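You operate a simulated robot arm through the tools that you are given. There is no shell and no other tool. Be economical: measure what you need, move in short steps, check, and stop when the job is done.

You are at the controls of a simulated robot arm. One attempt, no reset.

JOB
Shut both board sliders, then press the strip on the seam down with the red block.
Fine: the block goes back to its place. Set down upright: red press block.

The check looks at the end state, three seconds after you hand in, the way a careful person would. Anything else that was tipped, shoved, dropped, spilled or broken makes it a failure.

ROBOT AND FRAMES
A 7-joint arm with a two-finger parallel gripper, fixed in place. Base frame: the origin is at the foot of the arm, x ahead of it, y to its left, z up; the work surface is at about z = 850. Readings come in mm, degrees, newtons and seconds.
With the tool pointing down near the work surface it reaches from about 240 to 680 mm from the base axis. Its first joint turns from -66.0 to 66.0 degrees. Payload 2.4 kg.
The TCP is the grasp point between the finger pads, 30 mm short of the fingertips. In the tool frame z runs along the fingers and y along their closing line. The gripper opens to 94 mm. The fingers are 28 mm wide and 10 mm thick; the gripper's body (50 by 96 mm) begins 55 mm behind the TCP.
Orientation is that of the tool frame in the base frame, as [roll, pitch, yaw] about the fixed x, y, z axes, in that order (R = Rz(yaw) Ry(pitch) Rx(roll)). With the fingers straight down and closing along the base's y, the tool's x points along the base's -x, its y along +y and its z along -z.

CONTROLS
- The arm moves only by the tool drive_tool. Its argument "series" is one flat list of numbers, 6 for each row, row after row: the shift along the base's x, y, z in units of 40 mm (1.0 is 40 mm), then the turn, a rotation vector about the base's x, y, z in units of 6 degrees (1.0 is 6 degrees). In form: [x, y, z, ax, ay, az, x, y, z, ax, ay, az, ...]. A call has 1 to 8 rows; each row shifts and turns the commanded pose from where the row before left it. "grip" is the finger opening in mm, from 0 to 94, set as the call begins (left out, the last holds). A call with a number of a shift or a turn outside -1 to 1 is refused whole. Each row takes 0.2 s and may step no farther than 50 mm and 8.6 degrees from the row before; otherwise, or with a gripper value out of range, the whole call is refused. A pose out of reach is approached as far as the arm can. The call stops where the force on the tool passes 50 N (or 10 N more than at its start, if that is more) or the arm is blocked; 0.2 s more then pass. The fingers move at their own pace (about 153 mm/s each) and stop on an object; they squeeze with about 35 N. The grip force told is the motor's: it shows also when the fingers shut on nothing. Time passes only in rows, and 0.2 s behind the last, so rows that do not move let the fingers close. The reply holds the time, the measured pose of the TCP, the force on the tool along the base axes, the opening and the grip force, in the units named above and with some noise, with the torque about the TCP (base axes, N m) and any sound that the robot's microphone picked up.
- Cameras (640 x 400 px; columns grow to the right, rows downward): "scene" is fixed at [36.9, 464.2, 1444]; the picture's right is [-0.85, -0.53, 0.00], its down [-0.29, 0.46, -0.84] and it looks along [0.44, -0.71, -0.55] (base axes); focal length 316 px, centre (320, 200). "wrist" rides on the gripper at [76, 14, -102] in the tool frame; the picture's right is [-0.18, 0.98, 0.00], its down [-0.75, -0.14, -0.64] and it looks along [-0.63, -0.12, 0.77] (tool axes); focal length 243 px, centre (320, 200). There is no depth. A picture from a camera that has moved, and an enlarged one, comes with that camera's place and axes in the base frame and with its lens. The place of the scene camera against the robot may be out by one fixed shift of up to 18 mm in any direction.
- snapshot(camera): a new picture of that camera. It takes no simulated time.
- enlarge(camera, box): a new picture of the part [left, top, right, bottom] of that camera's present view, enlarged. It takes no simulated time.
- hand_in(): hands the job in; it is judged then, once.

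Work in short steps. Places have to be worked out from the pictures, the camera data and where the tool is seen: move nearer, look again, correct. Check each grasp and each placing, and mend what went wrong. You have 120 turns and 84 pictures in all, those below and enlarged ones among them. Open the gripper and draw the arm clear of the work before you hand the job in, unless the task says otherwise; then end with one line.

The tools are called after ">>>" as a command line: name --argument value ..., lists and objects as JSON in quotes. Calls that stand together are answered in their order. drive_tool: Moves the arm, as the interface text tells. Its arguments: {"type":"object","properties":{"series":{"type":"array"},"grip":{"type":"number"}},"required":["series"]} The other tools are called the same way: snapshot (camera) takes a picture; enlarge (camera, box) takes an enlarged picture of a part of a camera's view; hand_in () hands the job in.

At the start:

```text
time: 0.0
tool_pos: [284.5, -244.2, 1215.4]
tcp_rot: [-180.0, -0.1, -179.9]
wrist_force: [0.6, 0.9, -0.4]
moment: [-0.01, 0.0, -0.04]
opening: 94.0
grip_force: 0.0
```

scene: 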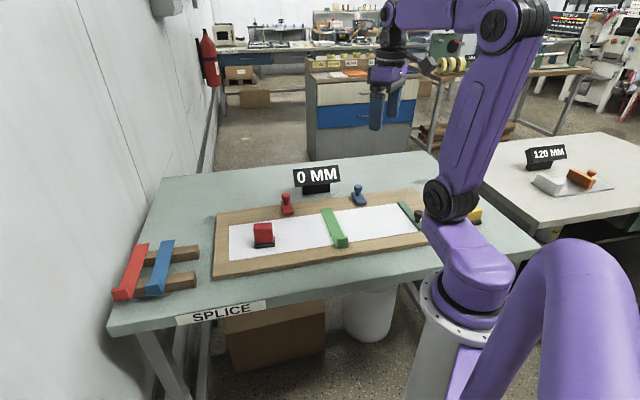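
wrist: 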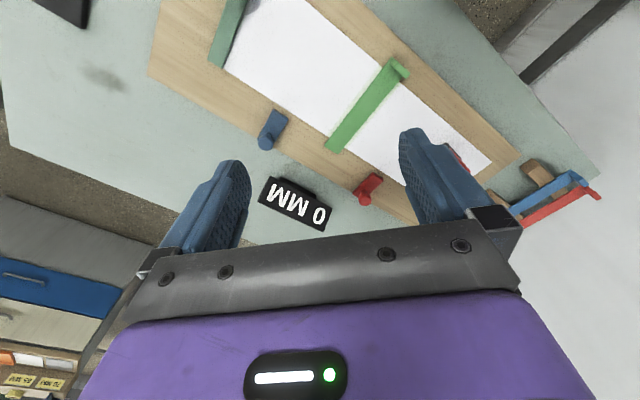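

I'll look closer at the board before moving.

>>> enlarge --camera "scene" --box '[200, 160, 440, 310]'

>>> enlarge --camera "scene" --box '[100, 220, 260, 320]'

>>> enlarge --camera "wrist" --box '[140, 0, 620, 240]'

```text
2.67 times, centred on (320, 235) of scene
camera zoom: at [36.9, 464.2, 1444.0], right [-0.85, -0.53, 0.0], down [-0.29, 0.46, -0.84], along [0.44, -0.71, -0.55], focal length 842 px, centre (320, 107)
```

zoom: 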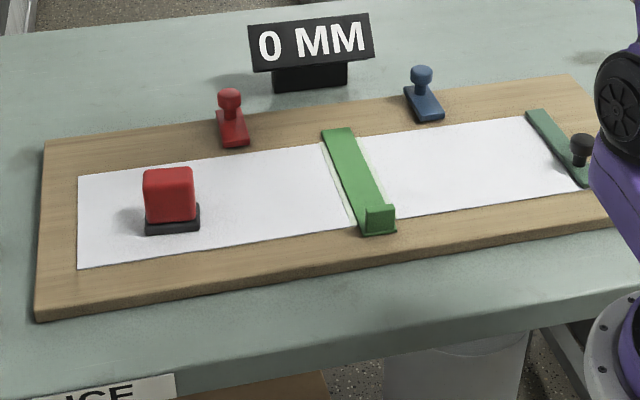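

```text
4.00 times, centred on (180, 270) of scene
camera zoom: at [36.9, 464.2, 1444.0], right [-0.85, -0.53, 0.0], down [-0.29, 0.46, -0.84], along [0.44, -0.71, -0.55], focal length 1263 px, centre (880, -80)
```

zoom: 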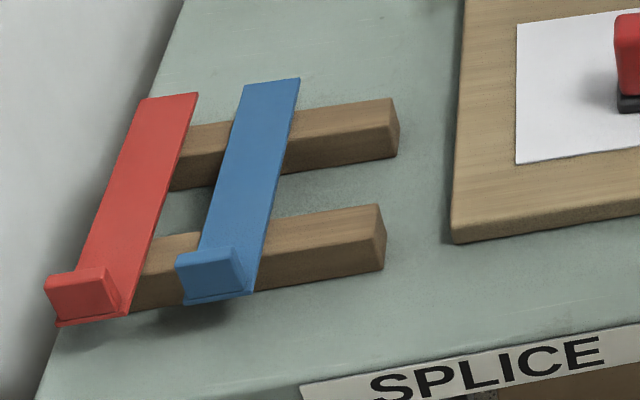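

```text
1.33 times, centred on (380, 120) of wrist
camera zoom: at [209.0, -229.1, 1315.8], right [0.18, 0.98, 0.0], down [0.75, -0.14, 0.64], along [0.63, -0.12, -0.77], focal length 324 px, centre (240, 307)
```

zoom: 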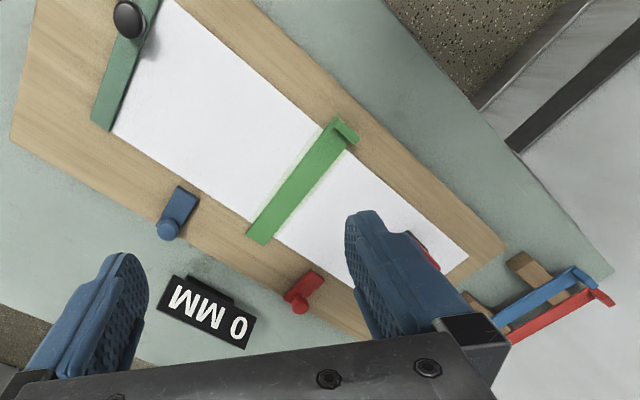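

Next, details: the sign on the side table and the dark-green part at the right end.

>>> enlarge --camera "scene" --box '[480, 130, 640, 230]'

>>> enlarge --camera "scene" --box '[260, 160, 388, 240]'

>>> enlarge --camera "scene" --box '[380, 180, 500, 255]'

```text
4.00 times, centred on (560, 180) of scene
camera zoom: at [36.9, 464.2, 1444.0], right [-0.85, -0.53, 0.0], down [-0.29, 0.46, -0.84], along [0.44, -0.71, -0.55], focal length 1263 px, centre (-640, 280)
```

zoom: 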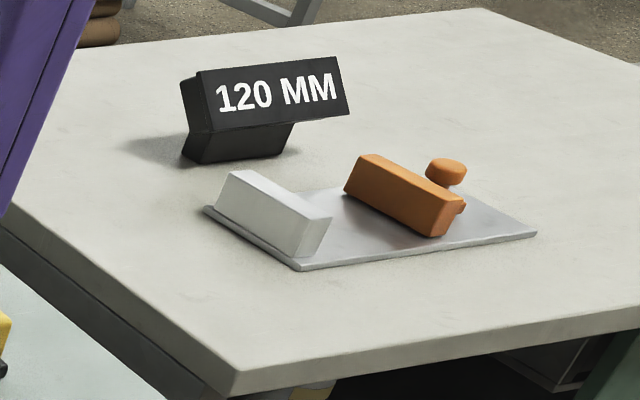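

```text
5.00 times, centred on (324, 200) of scene
camera zoom: at [36.9, 464.2, 1444.0], right [-0.85, -0.53, 0.0], down [-0.29, 0.46, -0.84], along [0.44, -0.71, -0.55], focal length 1579 px, centre (300, 200)
```

zoom: 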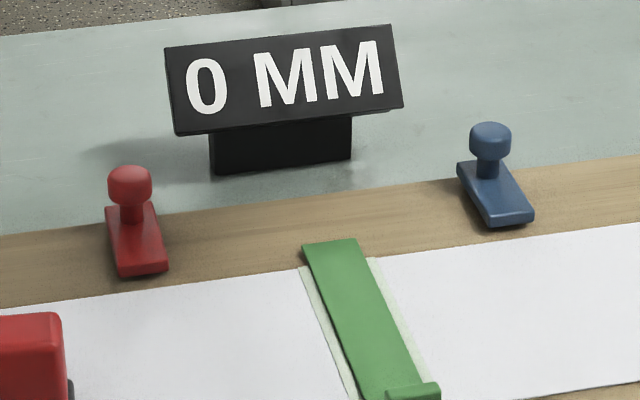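

```text
5.33 times, centred on (440, 218) of scene
camera zoom: at [36.9, 464.2, 1444.0], right [-0.85, -0.53, 0.0], down [-0.29, 0.46, -0.84], along [0.44, -0.71, -0.55], focal length 1684 px, centre (-320, 107)
```

zoom: 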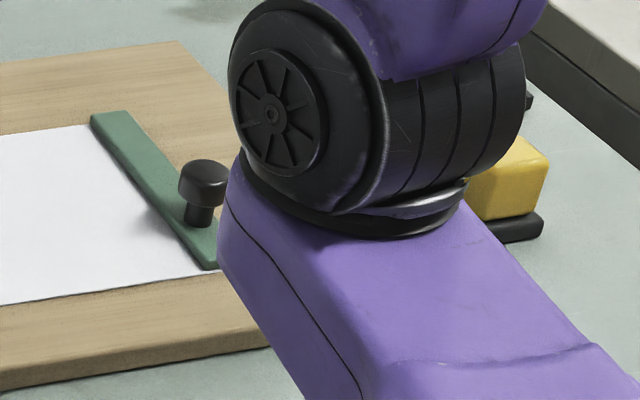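

Distances work out: red slider knob ≈(565,-196), blue ≈(391,-366), green strip from (316,-128) to (442,-240), and red block ≈(500,-10). I'll turn the tool about -45° to match the board and move over it for a better look.

>>> drive_tool --series '[0.3, 0.51, -0.2, 0, 0, -0.94, 0.3, 0.51, -0.2, 0, 0, -0.94, 0.3, 0.51, -0.2, 0, 0, -0.94, 0.3, 0.51, -0.2, 0, 0, -0.94, 0.3, 0.51, -0.2, 0, 0, -0.94, 0.3, 0.51, -0.2, 0, 0, -0.94, 0.3, 0.51, -0.2, 0, 0, -0.94, 0.3, 0.51, -0.2, 0, 0, -0.92]'

>>> snapshot --camera "wrist"

```text
time: 1.8
tool_pos: [380.9, -80.0, 1151.0]
tcp_rot: [180.0, 0.0, 134.7]
wrist_force: [0.4, -0.5, 0.1]
moment: [-0.03, -0.03, -0.01]
opening: 93.6
grip_force: 0.1
```

```text
75 pictures are left
camera wrist: at [337.3, -16.2, 1252.4], right [0.83, 0.56, 0.0], down [0.43, -0.63, 0.64], along [0.36, -0.53, -0.77], focal length 243 px, centre (320, 200)
```

wrist: 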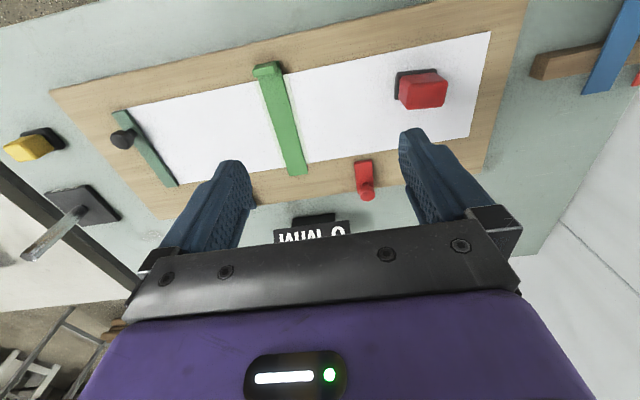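

The board's axes sit at about 45° to the base, and the tool now matches them. I'll go lower toward the red slider to study its shape and how it slides.

>>> drive_tool --series '[0.7, -0.35, -0.7, 0, 0, 0, 0.7, -0.35, -0.7, 0, 0, 0, 0.7, -0.35, -0.7, 0, 0, 0, 0.7, -0.35, -0.7, 0, 0, 0, 0.68, -0.35, -0.7, 0, 0, 0]'

>>> snapshot --camera "wrist"

>>> snapshot --camera "scene"

```text
time: 3.0
tool_pos: [519.6, -147.9, 1008.6]
tcp_rot: [-179.9, 0.0, 134.9]
wrist_force: [0.1, 0.0, 0.3]
moment: [0.01, 0.02, 0.0]
opening: 94.2
grip_force: 0.1
```

```text
74 pictures are left
camera wrist: at [476.2, -85.3, 1111.0], right [0.83, 0.56, 0.0], down [0.43, -0.63, 0.64], along [0.36, -0.53, -0.77], focal length 243 px, centre (320, 200)
```

wrist: 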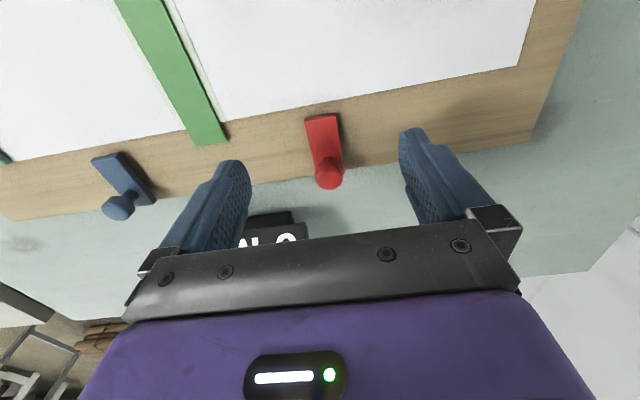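

```text
73 pictures are left
```

scene: 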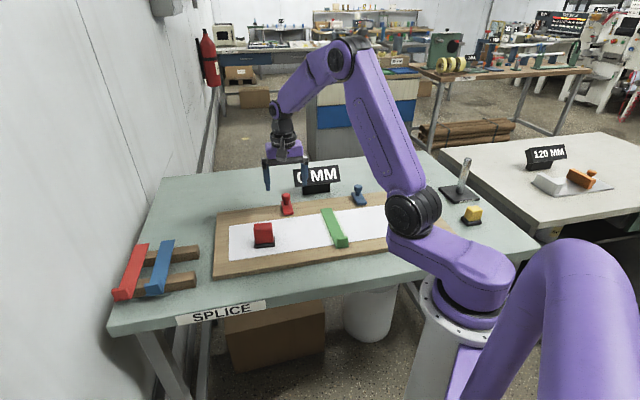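

The red slider lies between the fingers' view lines; I'll zoom on it for edges and rail.

>>> enlarge --camera "wrist" --box '[260, 80, 420, 200]'

>>> enlarge --camera "wrist" --box '[70, 110, 260, 240]'

```text
3.33 times, centred on (340, 140) of wrist
camera zoom: at [476.2, -85.3, 1111.0], right [0.83, 0.56, 0.0], down [0.43, -0.63, 0.64], along [0.36, -0.53, -0.77], focal length 809 px, centre (253, 400)
```

zoom: 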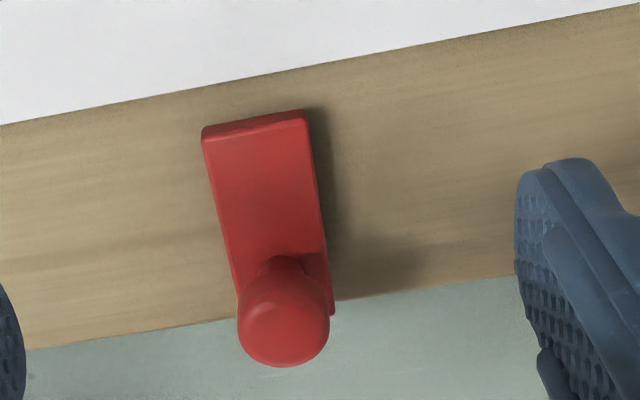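

```text
3.08 times, centred on (165, 175) of wrist
camera zoom: at [476.2, -85.3, 1111.0], right [0.83, 0.56, 0.0], down [0.43, -0.63, 0.64], along [0.36, -0.53, -0.77], focal length 746 px, centre (797, 277)
```

zoom: 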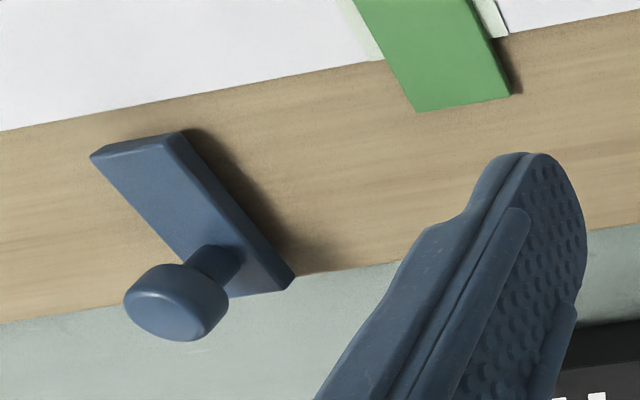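

Two views triangulate the red knob's top at about (563,-196,906), roughly 28 mm across, with the plate's front edge about 10 mm short of the sheet. I'll close the fingers, go behind the knob and come down partway to check the alignment.

>>> drive_tool --series '[0.6, -0.63, 0, 0, 0, 0, 0.6, -0.63, 0, 0, 0, 0, 0.6, -0.64, 0, 0, 0, 0, 0, 0, -0.8, 0, 0, 0, 0, 0, -0.7, 0, 0, 0, 0, 0, 0, 0, 0, 0]' --grip 0

>>> snapshot --camera "wrist"

>>> enlarge --camera "scene" --box '[220, 130, 380, 230]'

```text
time: 4.4
tool_pos: [592.6, -225.7, 950.8]
tcp_rot: [180.0, 0.0, 135.0]
wrist_force: [-0.3, -0.7, 0.2]
moment: [-0.01, -0.02, -0.02]
opening: 0.0
grip_force: 32.9
```

```text
70 pictures are left
camera wrist: at [548.2, -161.9, 1052.4], right [0.83, 0.56, 0.0], down [0.43, -0.63, 0.64], along [0.36, -0.53, -0.77], focal length 243 px, centre (320, 200)
```

wrist: 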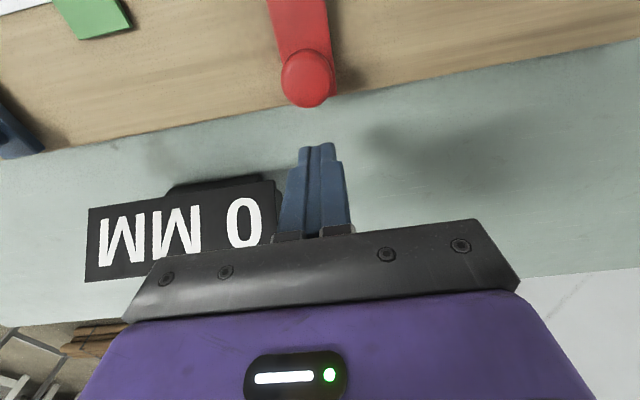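

```text
4.00 times, centred on (300, 180) of scene
camera zoom: at [36.9, 464.2, 1444.0], right [-0.85, -0.53, 0.0], down [-0.29, 0.46, -0.84], along [0.44, -0.71, -0.55], focal length 1263 px, centre (400, 280)
```

zoom: 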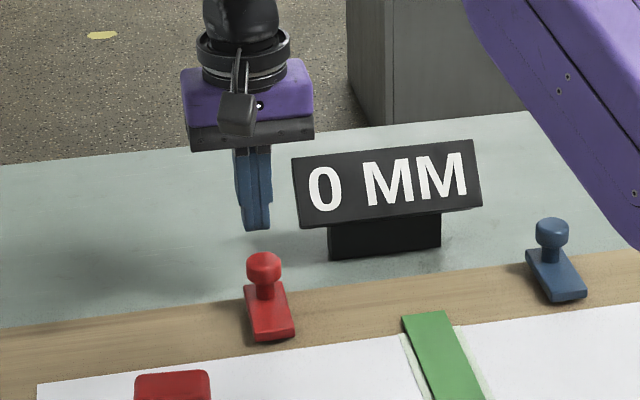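

The fingers line up with the knob along the board (about 1 mm off) and sit some 15 mm behind it; the sign is close but clear. I'll shift 8 mm toward the knob and descend to TCP z≈920.

>>> drive_tool --series '[-0.14, 0.14, 0, 0, 0, 0, 0, 0, -0.4, 0, 0, 0, 0, 0, -0.37, 0, 0, 0]'

>>> enlarge --camera "scene" --box '[220, 130, 380, 230]'

>>> enlarge --camera "wrist" --box '[220, 0, 420, 240]'

```text
time: 5.2
tool_pos: [585.8, -219.4, 919.2]
tcp_rot: [179.9, -0.1, 135.0]
wrist_force: [0.5, 0.5, -0.1]
moment: [0.02, 0.01, 0.03]
opening: 0.0
grip_force: 33.2
```

```text
4.00 times, centred on (300, 180) of scene
camera zoom: at [36.9, 464.2, 1444.0], right [-0.85, -0.53, 0.0], down [-0.29, 0.46, -0.84], along [0.44, -0.71, -0.55], focal length 1263 px, centre (400, 280)
```

zoom: 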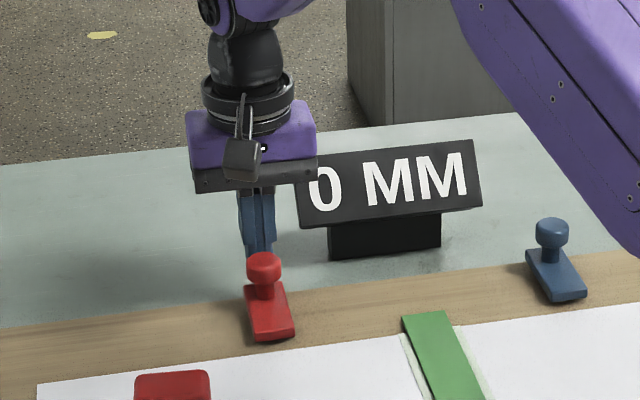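

```text
1.67 times, centred on (320, 120) of wrist
camera zoom: at [542.4, -156.1, 1021.0], right [0.83, 0.56, 0.0], down [0.43, -0.63, 0.64], along [0.36, -0.53, -0.77], focal length 404 px, centre (320, 333)
```

zoom: 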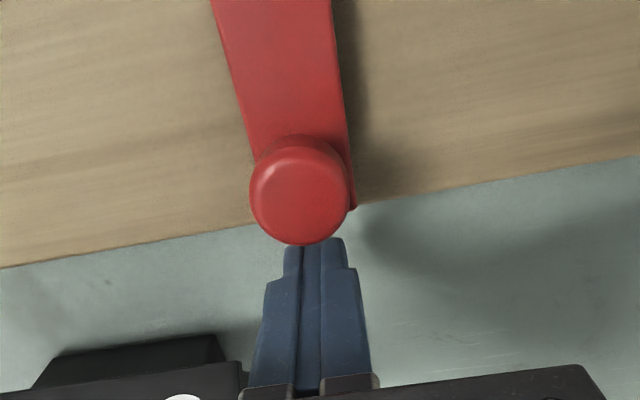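

The fingers are right behind the knob. I'll push along the slider's axis in small steps and watch the force.

>>> drive_tool --series '[-0.13, 0.125, 0, 0, 0, 0, -0.13, 0.125, 0, 0, 0, 0, -0.13, 0.125, 0, 0, 0, 0, -0.13, 0.125, 0, 0, 0, 0]'

>>> enlarge --camera "wrist" --box '[220, 0, 420, 240]'

```text
time: 6.2
tool_pos: [565.4, -201.4, 920.2]
tcp_rot: [179.9, 0.0, 135.0]
wrist_force: [0.5, -0.4, 0.5]
moment: [-0.04, 0.03, -0.03]
opening: 0.0
grip_force: 32.9
```

```text
1.67 times, centred on (320, 120) of wrist
camera zoom: at [522.1, -137.3, 1021.4], right [0.83, 0.56, 0.0], down [0.43, -0.63, 0.64], along [0.36, -0.53, -0.77], focal length 404 px, centre (320, 333)
```

zoom: 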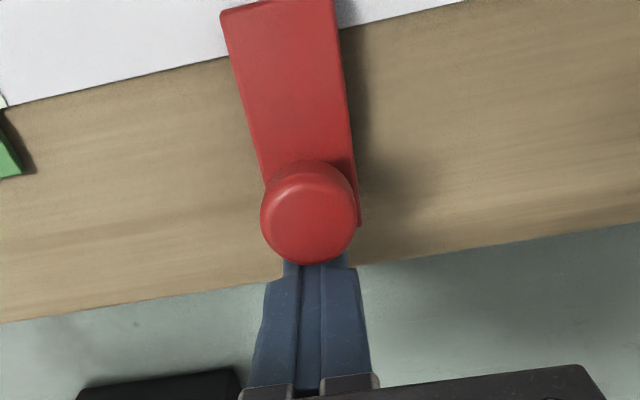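

The slider moves freely and its front is now over the sheet. I'll keep pushing in small steps until it hits its stop.

>>> drive_tool --series '[-0.09, 0.087, 0, 0, 0, 0, -0.09, 0.087, 0, 0, 0, 0, -0.09, 0.087, 0, 0, 0, 0, -0.09, 0.087, 0, 0, 0, 0]'

>>> enlarge --camera "wrist" --box '[220, 0, 420, 240]'

```text
time: 7.2
tool_pos: [552.0, -186.5, 919.5]
tcp_rot: [-180.0, -0.2, 135.0]
wrist_force: [-0.5, -0.9, -0.4]
moment: [0.05, -0.01, 0.0]
opening: 0.2
grip_force: 32.9
```

```text
1.67 times, centred on (320, 120) of wrist
camera zoom: at [507.5, -123.0, 1020.6], right [0.83, 0.56, 0.0], down [0.43, -0.63, 0.64], along [0.36, -0.53, -0.77], focal length 404 px, centre (320, 333)
```

zoom: 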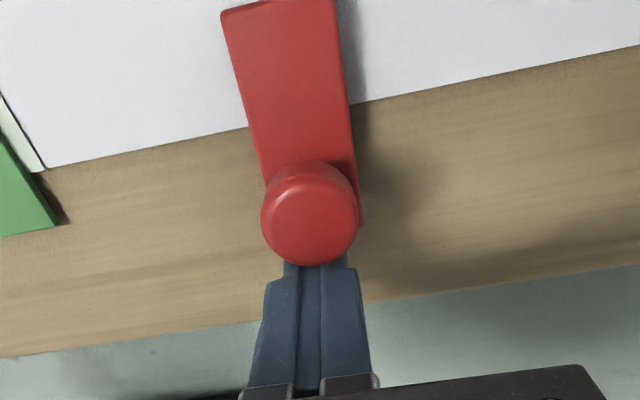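

No stop yet and the fingers feel no resistance; I'll continue cautiously.

>>> drive_tool --series '[-0.07, 0.068, 0, 0, 0, 0, -0.07, 0.068, 0, 0, 0, 0, -0.07, 0.068, 0, 0, 0, 0, -0.07, 0.068, 0, 0, 0, 0]'

>>> enlarge --camera "wrist" --box '[220, 0, 420, 240]'

```text
time: 8.2
tool_pos: [540.2, -174.2, 919.6]
tcp_rot: [179.9, 0.0, 135.1]
wrist_force: [1.9, -1.7, -1.3]
moment: [-0.01, -0.02, 0.0]
opening: 0.0
grip_force: 33.5
```

```text
1.67 times, centred on (320, 120) of wrist
camera zoom: at [496.7, -111.6, 1020.6], right [0.83, 0.56, 0.0], down [0.43, -0.63, 0.64], along [0.36, -0.53, -0.77], focal length 404 px, centre (320, 333)
```

zoom: 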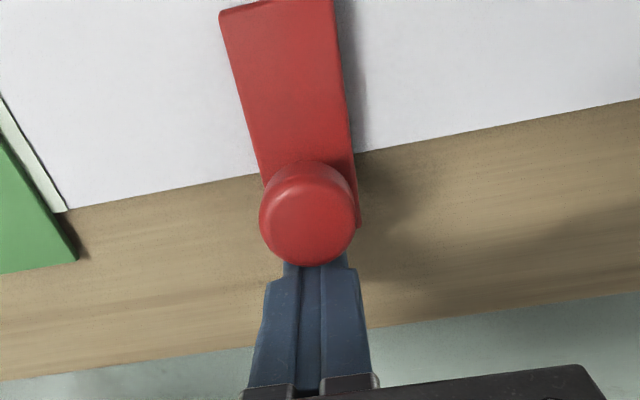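

A small resisting force of about 2.5 N shows up now. I'll push on in 2 mm steps to find out whether this is the stop.

>>> drive_tool --series '[-0.036, 0.035, 0, 0, 0, 0, -0.036, 0.035, 0, 0, 0, 0, -0.036, 0.035, 0, 0, 0, 0]'

>>> enlarge --camera "wrist" --box '[220, 0, 420, 240]'

```text
time: 9.0
tool_pos: [537.8, -173.8, 919.4]
tcp_rot: [179.8, 0.4, 134.9]
wrist_force: [11.4, -7.3, -5.0]
moment: [-0.15, -0.25, -0.02]
opening: 0.1
grip_force: 33.0
```

```text
1.67 times, centred on (320, 120) of wrist
camera zoom: at [493.5, -109.4, 1021.0], right [0.83, 0.56, 0.0], down [0.43, -0.63, 0.65], along [0.37, -0.53, -0.76], focal length 404 px, centre (320, 333)
```

zoom: 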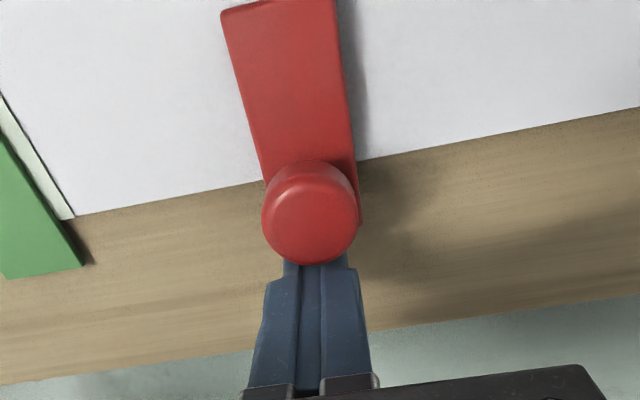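

The force rose to 14 N and the motion stalled, so the red slider is at its stop after about 60 mm of travel. I'll back off, rise, and fly to behind the blue knob, which I put at ≈(389,-365).

>>> drive_tool --series '[0.2, -0.19, 0, 0, 0, 0, 0, 0, 0.95, 0, 0, 0, 0, 0, 0.95, 0, 0, 0, 0, 0, 0.7, 0, 0, 0]'

>>> drive_tool --series '[-0.54, -0.87, 0, 0, 0, 0, -0.54, -0.87, 0, 0, 0, 0, -0.54, -0.87, 0, 0, 0, 0, -0.54, -0.87, 0, 0, 0, 0, -0.54, -0.87, 0, 0, 0, 0, -0.53, -0.85, 0, 0, 0, 0]'

>>> snapshot --camera "wrist"

>>> snapshot --camera "scene"

```text
time: 10.0
tool_pos: [544.2, -178.9, 1023.6]
tcp_rot: [180.0, 0.0, 135.0]
wrist_force: [-0.5, 0.1, -0.5]
moment: [0.02, 0.03, -0.01]
opening: 0.0
grip_force: 32.7
```

```text
time: 11.4
tool_pos: [415.5, -388.4, 1021.9]
tcp_rot: [-180.0, 0.1, 135.1]
wrist_force: [-0.4, 0.7, -0.5]
moment: [0.01, -0.01, 0.03]
opening: 0.0
grip_force: 32.8
```

```text
62 pictures are left
camera wrist: at [372.0, -324.7, 1123.2], right [0.82, 0.57, 0.0], down [0.43, -0.63, 0.64], along [0.36, -0.53, -0.77], focal length 243 px, centre (320, 200)
```

wrist: 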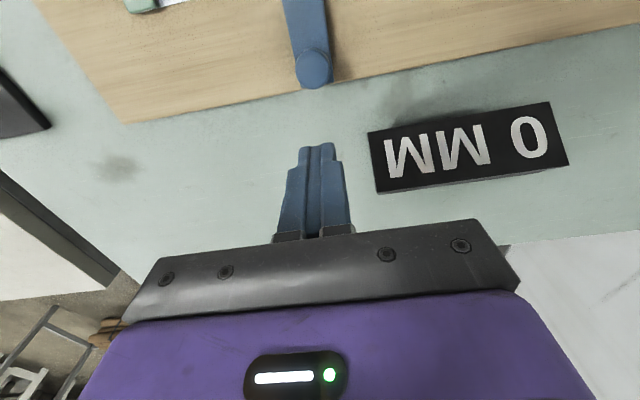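

```text
61 pictures are left
```

scene: 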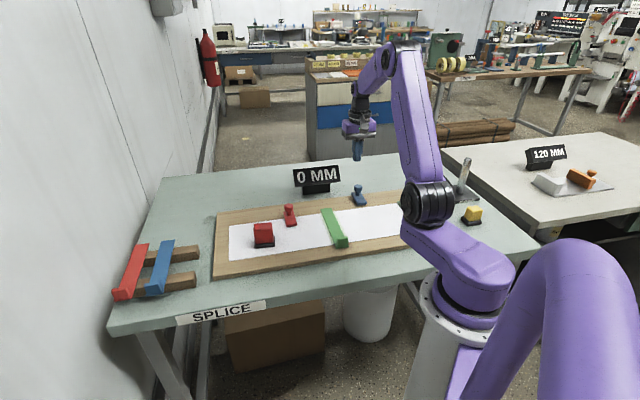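

The blue knob reads (392,-364), directly in line and about 34 mm ahead of the TCP, with the sign well clear. Next I back off slightly, descend, and look.

>>> drive_tool --series '[0.08, -0.08, 0, 0, 0, 0, 0, 0, -0.9, 0, 0, 0, 0, 0, -0.9, 0, 0, 0, 0, 0, -0.75, 0, 0, 0]'

>>> enlarge --camera "wrist" --box '[220, 0, 420, 240]'

```text
time: 12.4
tool_pos: [418.2, -389.9, 920.5]
tcp_rot: [-180.0, 0.1, 134.9]
wrist_force: [-0.4, 0.5, 0.8]
moment: [0.0, 0.02, 0.01]
opening: 0.2
grip_force: 32.2
```

```text
1.67 times, centred on (320, 120) of wrist
camera zoom: at [375.7, -326.9, 1021.7], right [0.82, 0.57, 0.0], down [0.43, -0.63, 0.64], along [0.36, -0.53, -0.77], focal length 404 px, centre (320, 333)
```

zoom: 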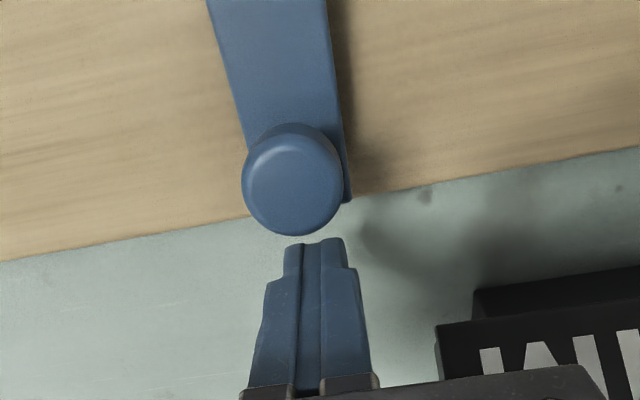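

Aligned within 2 mm; I'll trim sideways a little and push.

>>> drive_tool --series '[-0.17, 0.08, 0, 0, 0, 0, -0.13, 0.125, 0, 0, 0, 0, -0.13, 0.125, 0, 0, 0, 0, -0.13, 0.125, 0, 0, 0, 0, -0.13, 0.125, 0, 0, 0, 0, -0.13, 0.125, 0, 0, 0, 0, -0.13, 0.125, 0, 0, 0, 0, -0.13, 0.125, 0, 0, 0, 0]'

>>> enlarge --camera "wrist" --box '[220, 0, 420, 240]'

```text
time: 14.2
tool_pos: [374.9, -351.2, 921.1]
tcp_rot: [-180.0, -0.1, 135.0]
wrist_force: [-1.3, 0.0, 0.0]
moment: [0.0, -0.02, 0.0]
opening: 0.1
grip_force: 33.0
```

```text
1.67 times, centred on (320, 120) of wrist
camera zoom: at [330.8, -287.5, 1022.7], right [0.82, 0.57, 0.0], down [0.43, -0.63, 0.64], along [0.36, -0.53, -0.77], focal length 404 px, centre (320, 333)
```

zoom: 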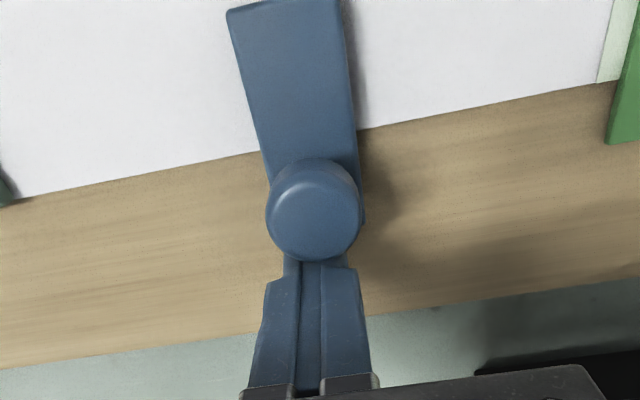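

The blue slider moves well; I'll finish in small steps until it stops.

>>> drive_tool --series '[-0.055, 0.053, 0, 0, 0, 0, -0.055, 0.053, 0, 0, 0, 0, -0.055, 0.053, 0, 0, 0, 0, -0.055, 0.053, 0, 0, 0, 0, -0.055, 0.053, 0, 0, 0, 0, -0.036, 0.035, 0, 0, 0, 0]'

>>> enlarge --camera "wrist" --box '[220, 0, 420, 240]'

```text
time: 15.6
tool_pos: [367.7, -343.6, 923.1]
tcp_rot: [-179.9, 1.0, 135.0]
wrist_force: [22.8, -21.1, -11.4]
moment: [-0.5, -0.56, -0.11]
opening: 0.0
grip_force: 33.6
```

```text
1.67 times, centred on (320, 120) of wrist
camera zoom: at [321.2, -278.9, 1022.9], right [0.83, 0.56, 0.0], down [0.43, -0.62, 0.66], along [0.37, -0.54, -0.76], focal length 404 px, centre (320, 333)
```

zoom: 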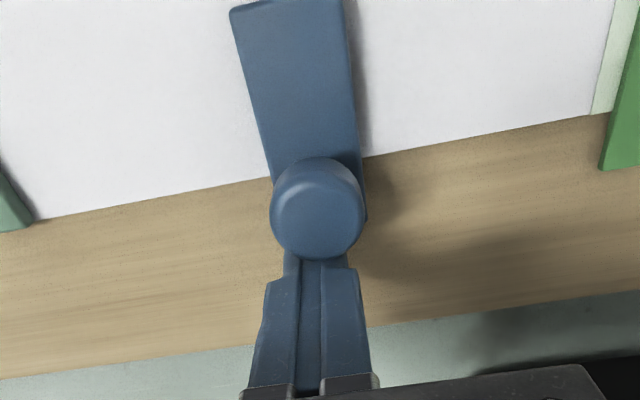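

The blue slider is at its stop too (31 N). I'll back off, rise and travel over the board to view the red block.

>>> drive_tool --series '[0.2, -0.19, 0, 0, 0, 0, 0, 0, 0.95, 0, 0, 0, 0, 0, 0.95, 0, 0, 0, 0, 0, 0.95, 0, 0, 0, 0, 0, 0.6, 0, 0, 0]'

>>> drive_tool --series '[0.14, 0.9, 0, 0, 0, 0, 0.14, 0.9, 0, 0, 0, 0, 0.14, 0.9, 0, 0, 0, 0, 0.14, 0.9, 0, 0, 0, 0, 0.14, 0.9, 0, 0, 0, 0, 0.14, 0.9, 0, 0, 0, 0, 0.14, 0.9, 0, 0, 0, 0, 0.14, 0.9, 0, 0, 0, 0]'

>>> drive_tool --series '[0.14, 0.9, 0, 0, 0, 0, 0.14, 0.9, 0, 0, 0, 0]' --grip 94

>>> snapshot --camera "wrist"

>>> snapshot --camera "scene"

```text
time: 16.8
tool_pos: [370.2, -346.7, 1058.0]
tcp_rot: [-180.0, -0.1, 135.0]
wrist_force: [-0.4, -0.6, 0.3]
moment: [0.01, -0.02, -0.01]
opening: 0.0
grip_force: 33.5
```

```text
time: 18.6
tool_pos: [416.6, -61.0, 1057.0]
tcp_rot: [179.9, 0.0, 134.8]
wrist_force: [-0.5, 0.2, 0.1]
moment: [-0.02, -0.01, 0.01]
opening: 0.0
grip_force: 33.0
```

```text
time: 19.2
tool_pos: [428.9, 13.0, 1059.9]
tcp_rot: [-180.0, 0.0, 134.9]
wrist_force: [-0.8, 0.2, -1.1]
moment: [0.0, -0.02, -0.01]
opening: 94.0
grip_force: 0.0
```

```text
57 pictures are left
camera wrist: at [384.6, 76.7, 1161.2], right [0.83, 0.56, 0.0], down [0.43, -0.63, 0.64], along [0.36, -0.53, -0.77], focal length 243 px, centre (320, 200)
```

wrist: 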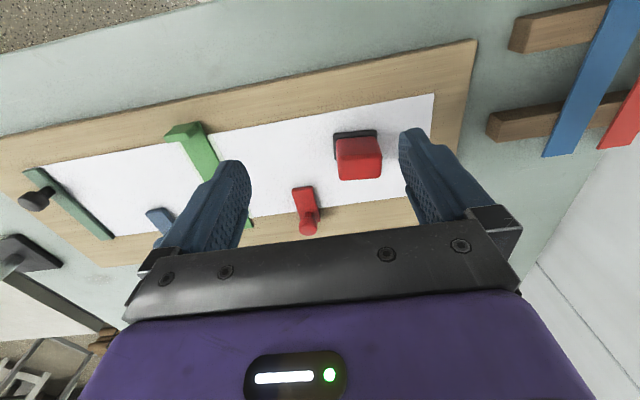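

```text
56 pictures are left
```

scene: 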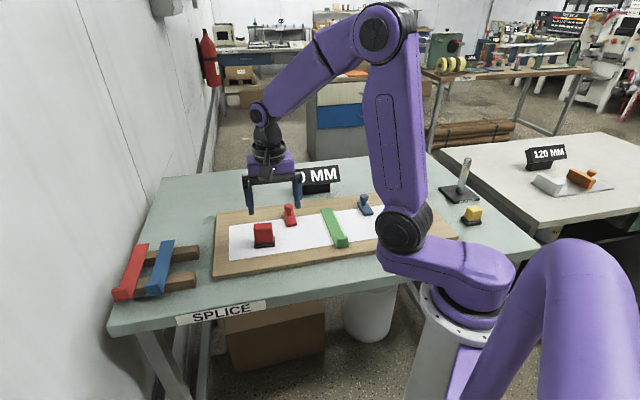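

Both sliders now reach onto the sheet. I'll zoom on the red block and the strip to measure them.

>>> enlarge --camera "wrist" --box '[310, 110, 406, 194]'

>>> enlarge --camera "scene" --box '[236, 205, 364, 265]'

>>> enlarge --camera "wrist" --box '[140, 100, 270, 230]'

```text
4.76 times, centred on (358, 152) of wrist
camera zoom: at [384.6, 76.7, 1161.2], right [0.83, 0.56, 0.0], down [0.43, -0.63, 0.64], along [0.36, -0.53, -0.77], focal length 1155 px, centre (139, 429)
```

zoom: 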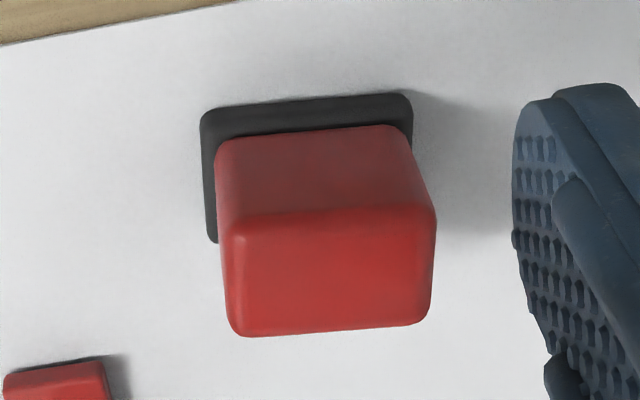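

```text
5.00 times, centred on (300, 235) of scene
camera zoom: at [36.9, 464.2, 1443.9], right [-0.85, -0.53, 0.0], down [-0.29, 0.46, -0.84], along [0.44, -0.71, -0.55], focal length 1579 px, centre (420, 25)
```

zoom: 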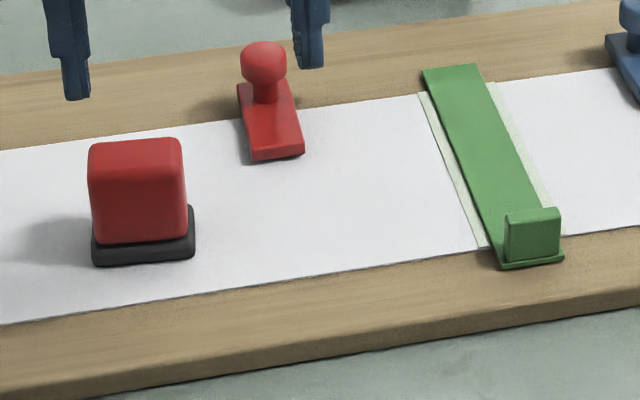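

```text
3.08 times, centred on (205, 165) of wrist
camera zoom: at [384.6, 76.7, 1161.2], right [0.83, 0.56, 0.0], down [0.43, -0.63, 0.64], along [0.36, -0.53, -0.77], focal length 746 px, centre (674, 308)
```

zoom: 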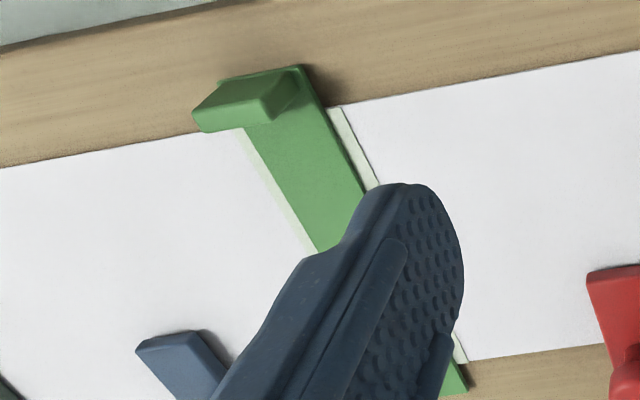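

The block is about 50×33 mm on top, on a slightly larger black base. It's turned about 6.5° clockwise from the board axes, with its centre near (510,-23). I'll turn the tool by that much and hover above it to refine.

>>> drive_tool --series '[0.675, -0.3, -0.58, 0, 0, -0.36, 0.675, -0.3, -0.58, 0, 0, -0.36, 0.675, -0.3, -0.58, 0, 0, -0.36]'

>>> snapshot --camera "wrist"

>>> enlarge --camera "scene" --box '[200, 170, 328, 270]'

```text
time: 20.0
tool_pos: [508.8, -23.6, 989.4]
tcp_rot: [-180.0, 0.0, 128.5]
wrist_force: [-0.6, 0.2, -0.5]
moment: [-0.01, -0.02, -0.02]
opening: 94.3
grip_force: 0.1
```

```text
52 pictures are left
camera wrist: at [472.4, 44.2, 1092.8], right [0.88, 0.47, 0.0], down [0.36, -0.68, 0.64], along [0.3, -0.57, -0.77], focal length 243 px, centre (320, 200)
```

wrist: 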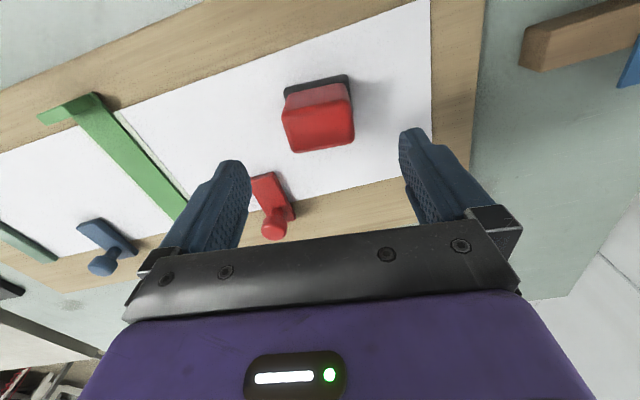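

```text
4.00 times, centred on (264, 220) of scene
camera zoom: at [36.9, 464.2, 1444.0], right [-0.85, -0.53, 0.0], down [-0.29, 0.46, -0.84], along [0.44, -0.71, -0.55], focal length 1263 px, centre (544, 120)
```

zoom: 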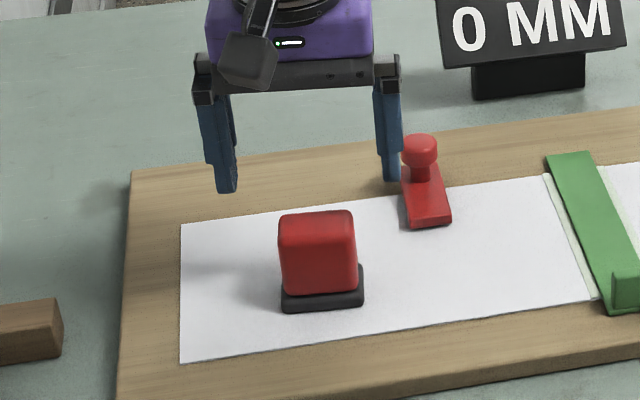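

>>> enlarge --camera "wrist" --box '[270, 60, 366, 160]'

```text
4.00 times, centred on (318, 110) of wrist
camera zoom: at [472.4, 44.2, 1092.8], right [0.88, 0.47, 0.0], down [0.36, -0.68, 0.64], along [0.3, -0.57, -0.77], focal length 970 px, centre (328, 560)
```

zoom: 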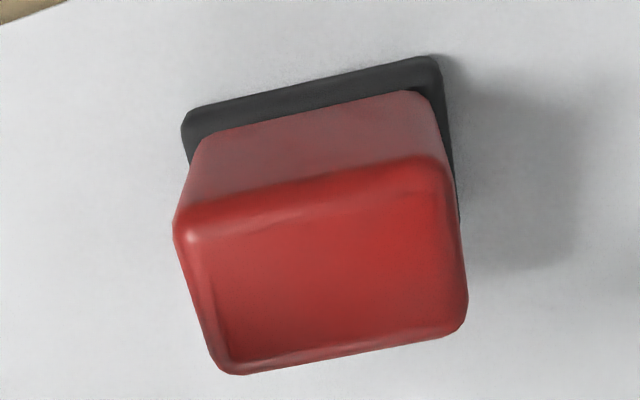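

The block's top is at z≈924 with its centre at (507,-21) and its long axis at about 40°. I'll trim yaw by +1.8°, descend so the fingertips stay above the black base, and close.

>>> drive_tool --series '[-0.045, 0.065, 0, 0, 0, 0.3, 0, 0, -0.7, 0, 0, 0, 0, 0, -0.7, 0, 0, 0, 0, 0, -0.4, 0, 0, 0]'

>>> snapshot --camera "wrist"

>>> enlarge --camera "scene" --box '[200, 170, 328, 270]'

```text
time: 21.0
tool_pos: [505.3, -20.6, 917.3]
tcp_rot: [-180.0, 0.0, 130.3]
wrist_force: [1.1, -0.2, 0.4]
moment: [0.01, 0.01, -0.01]
opening: 94.2
grip_force: 0.1
```

```text
49 pictures are left
camera wrist: at [467.1, 46.3, 1019.2], right [0.87, 0.5, 0.0], down [0.38, -0.67, 0.64], along [0.32, -0.56, -0.77], focal length 243 px, centre (320, 200)
```

wrist: 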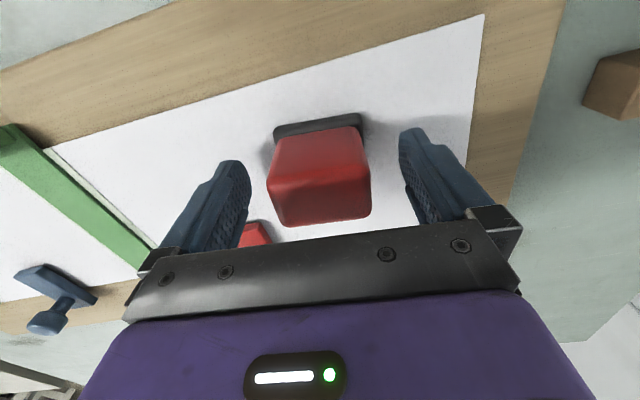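

```text
4.00 times, centred on (264, 220) of scene
camera zoom: at [36.9, 464.2, 1444.0], right [-0.85, -0.53, 0.0], down [-0.29, 0.46, -0.84], along [0.44, -0.71, -0.55], focal length 1263 px, centre (544, 120)
```

zoom: 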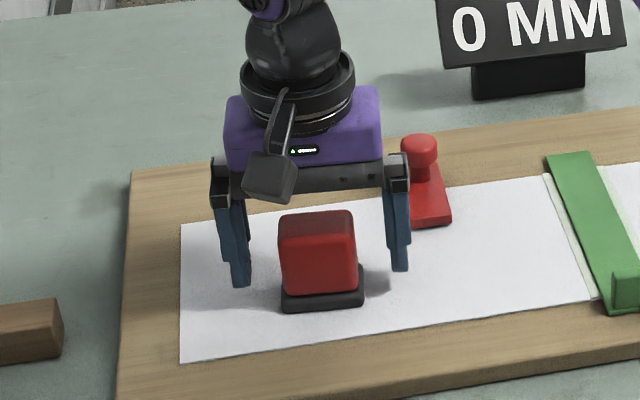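

The block is centred between the fingers to within about 2 mm. I'll nudge 2 mm and close.

>>> drive_tool --series '[0.05, -0.05, 0, 0, 0, 0]'

>>> drive_tool --series '[0, 0, 0, 0, 0, 0, 0, 0, 0, 0, 0, 0, 0, 0, 0, 0, 0, 0]' --grip 20

>>> snapshot --camera "wrist"

```text
time: 21.4
tool_pos: [508.4, -22.5, 917.7]
tcp_rot: [-180.0, 0.0, 130.3]
wrist_force: [0.2, 0.1, -0.5]
moment: [-0.04, 0.01, 0.01]
opening: 94.0
grip_force: 0.0
```

```text
time: 22.2
tool_pos: [507.0, -22.0, 918.6]
tcp_rot: [-179.9, 0.0, 130.3]
wrist_force: [0.4, 0.7, 0.9]
moment: [-0.01, -0.02, 0.08]
opening: 54.3
grip_force: 35.0
```

```text
47 pictures are left
camera wrist: at [468.9, 44.6, 1019.7], right [0.87, 0.5, 0.0], down [0.38, -0.67, 0.64], along [0.32, -0.56, -0.77], focal length 243 px, centre (320, 200)
```

wrist: 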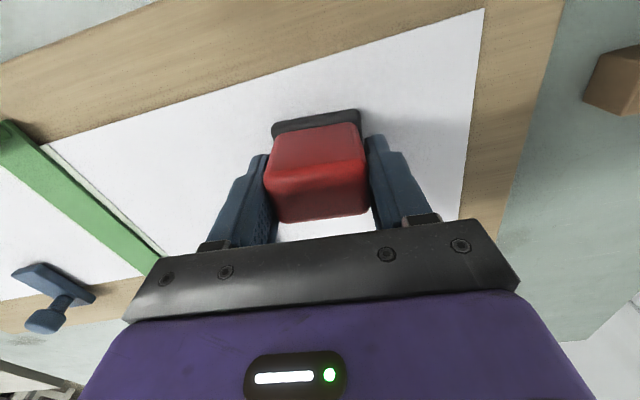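

Gripped at 54 mm opening. I'll check where the pads bear before lifting.

>>> enlarge --camera "scene" --box '[240, 200, 304, 250]'

>>> enlarge --camera "wrist" --box '[240, 90, 410, 240]'

```text
8.00 times, centred on (272, 225) of scene
camera zoom: at [36.9, 464.2, 1443.9], right [-0.85, -0.53, 0.0], down [-0.29, 0.46, -0.84], along [0.44, -0.71, -0.55], focal length 2526 px, centre (704, 0)
```

zoom: 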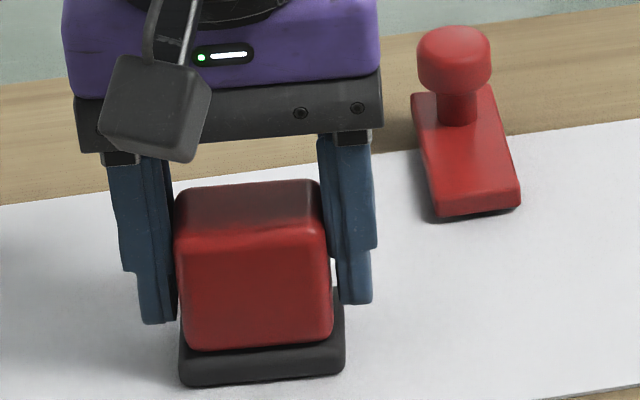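

```text
2.67 times, centred on (325, 165) of wrist
camera zoom: at [468.9, 44.6, 1019.7], right [0.87, 0.5, 0.0], down [0.38, -0.67, 0.64], along [0.32, -0.56, -0.77], focal length 647 px, centre (307, 293)
```

zoom: 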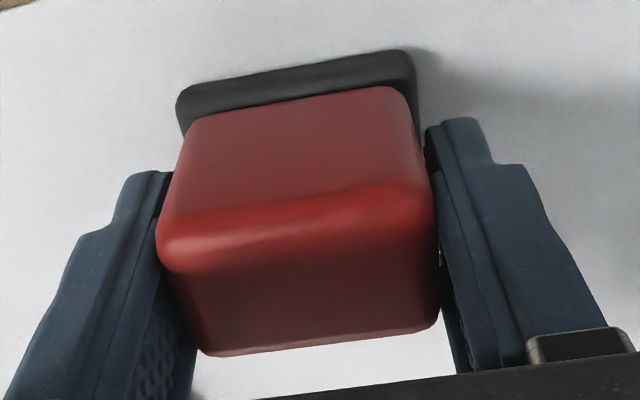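

The pads bear on the red body above the base. I'll lift 60 mm and verify the grasp; the home pose is TCP ≈(507.5,-22,918), yaw 130.3.

>>> drive_tool --series '[0, 0, 0.5, 0, 0, 0, 0, 0, 0.5, 0, 0, 0, 0, 0, 0.5, 0, 0, 0]'

>>> snapshot --camera "wrist"

>>> enlarge --camera "scene" --box '[200, 170, 364, 270]'

```text
time: 23.0
tool_pos: [507.0, -22.6, 978.5]
tcp_rot: [180.0, 0.0, 130.3]
wrist_force: [0.2, 0.8, -0.8]
moment: [0.01, -0.03, -0.01]
opening: 53.7
grip_force: 35.3
```

```text
44 pictures are left
camera wrist: at [468.3, 44.1, 1080.1], right [0.87, 0.5, 0.0], down [0.38, -0.67, 0.64], along [0.32, -0.56, -0.77], focal length 243 px, centre (320, 200)
```

wrist: 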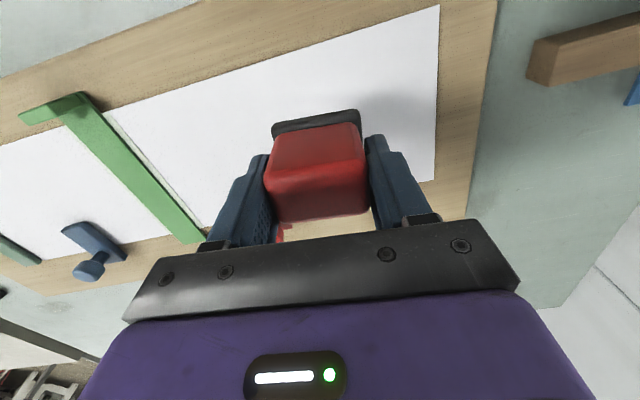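

```text
3.90 times, centred on (282, 220) of scene
camera zoom: at [36.9, 464.2, 1444.0], right [-0.85, -0.53, 0.0], down [-0.29, 0.46, -0.84], along [0.44, -0.71, -0.55], focal length 1232 px, centre (468, 122)
```

zoom: 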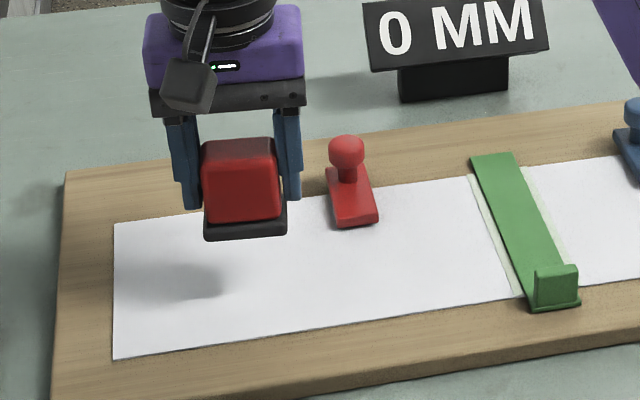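

The block is held level. The strip runs from about (314,-115) at the tab end to (447,-250), aligned with the board and 36 mm wide. I'll square the block to the board and hover over the middle of the strip.

>>> drive_tool --series '[-0.686, -0.746, 0.1, 0, 0, 0.156, -0.686, -0.746, 0, 0, 0, 0.156, -0.686, -0.746, 0, 0, 0, 0.156, -0.686, -0.746, 0, 0, 0, 0.156, -0.686, -0.746, 0, 0, 0, 0.156]'

>>> snapshot --camera "wrist"

>>> enlarge --camera "scene" --box '[240, 160, 400, 260]'

```text
time: 24.2
tool_pos: [366.5, -172.0, 981.7]
tcp_rot: [-180.0, 0.0, 135.1]
wrist_force: [0.3, 0.0, -1.2]
moment: [-0.01, -0.04, 0.02]
opening: 53.7
grip_force: 34.9
```

```text
42 pictures are left
camera wrist: at [321.9, -108.0, 1083.2], right [0.82, 0.57, 0.0], down [0.43, -0.63, 0.64], along [0.36, -0.53, -0.77], focal length 243 px, centre (320, 200)
```

wrist: 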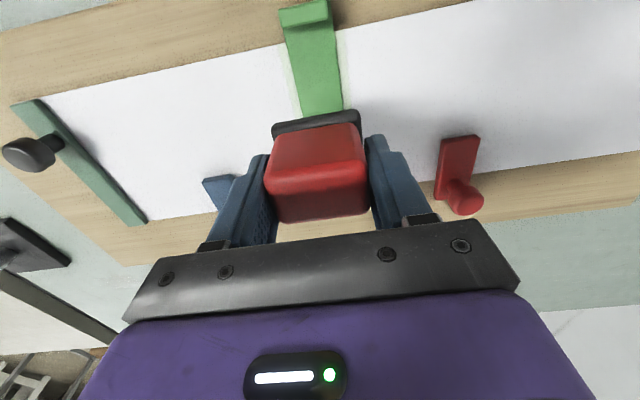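

```text
4.00 times, centred on (320, 210) of scene
camera zoom: at [36.9, 464.2, 1444.0], right [-0.85, -0.53, 0.0], down [-0.29, 0.46, -0.84], along [0.44, -0.71, -0.55], focal length 1263 px, centre (320, 160)
```

zoom: 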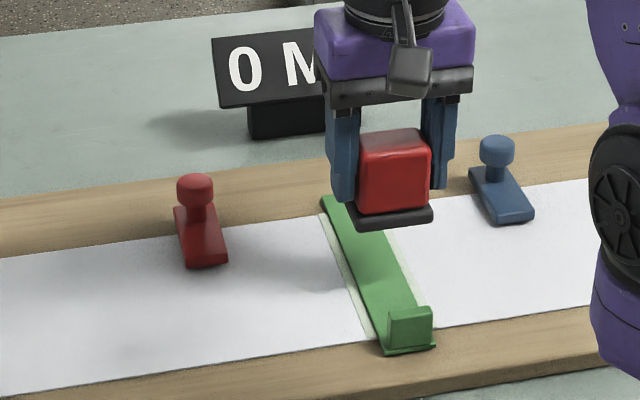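

The block is centred over the strip within about 1–2 mm. I'll lower it, then press in small steps.

>>> drive_tool --series '[0, 0, -0.6, 0, 0, 0, 0, 0, -0.6, 0, 0, 0, 0, 0, -0.1, 0, 0, 0, 0, 0, -0.1, 0, 0, 0, 0, 0, -0.1, 0, 0, 0, 0, 0, -0.1, 0, 0, 0]'

>>> enlarge --camera "scene" --box '[280, 180, 376, 260]'

```text
time: 25.6
tool_pos: [371.8, -173.2, 917.7]
tcp_rot: [180.0, 0.3, 135.0]
wrist_force: [-5.2, 0.0, 33.2]
moment: [-0.07, 0.09, -0.01]
opening: 54.2
grip_force: 35.2
```

```text
5.00 times, centred on (328, 220) of scene
camera zoom: at [36.4, 464.4, 1443.9], right [-0.85, -0.53, 0.0], down [-0.29, 0.46, -0.84], along [0.44, -0.71, -0.55], focal length 1579 px, centre (280, 100)
```

zoom: 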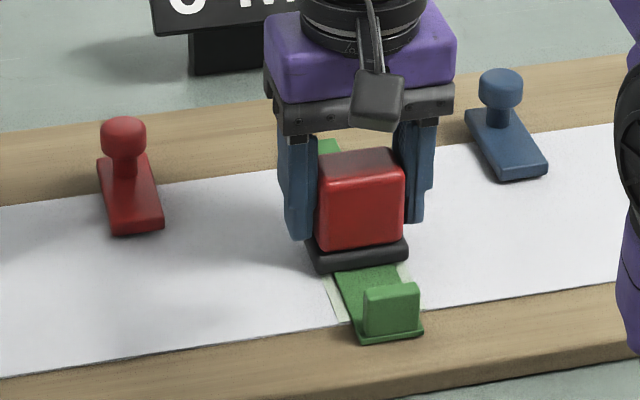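

That's 33 N on the strip at mid-length. I'll lift, move 34 mm toward the far end, and press again.

>>> drive_tool --series '[0, 0, 0.5, 0, 0, 0, 0.6, -0.6, 0, 0, 0, 0, 0, 0, -0.3, 0, 0, 0, 0, 0, -0.1, 0, 0, 0, 0, 0, -0.1, 0, 0, 0]'

>>> drive_tool --series '[0, 0, 0.5, 0, 0, 0, 0.55, -0.55, 0, 0, 0, 0, 0, 0, -0.3, 0, 0, 0, 0, 0, -0.1, 0, 0, 0, 0, 0, -0.1, 0, 0, 0]'

>>> enlarge --camera "scene" --box '[280, 180, 376, 260]'

```text
time: 26.8
tool_pos: [394.6, -195.0, 918.6]
tcp_rot: [180.0, -0.1, 135.1]
wrist_force: [-5.3, 2.2, 18.7]
moment: [-0.03, 0.05, -0.02]
opening: 53.8
grip_force: 35.5
```

```text
time: 28.0
tool_pos: [416.4, -217.1, 918.9]
tcp_rot: [180.0, 0.0, 135.0]
wrist_force: [-3.6, 2.0, 12.8]
moment: [0.01, 0.02, 0.07]
opening: 53.8
grip_force: 35.3
```

```text
5.00 times, centred on (328, 220) of scene
camera zoom: at [36.7, 464.4, 1443.9], right [-0.85, -0.53, 0.0], down [-0.29, 0.46, -0.84], along [0.44, -0.71, -0.55], focal length 1579 px, centre (280, 100)
```

zoom: 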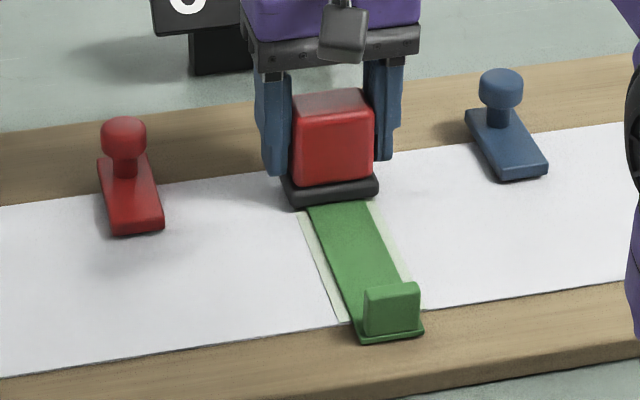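

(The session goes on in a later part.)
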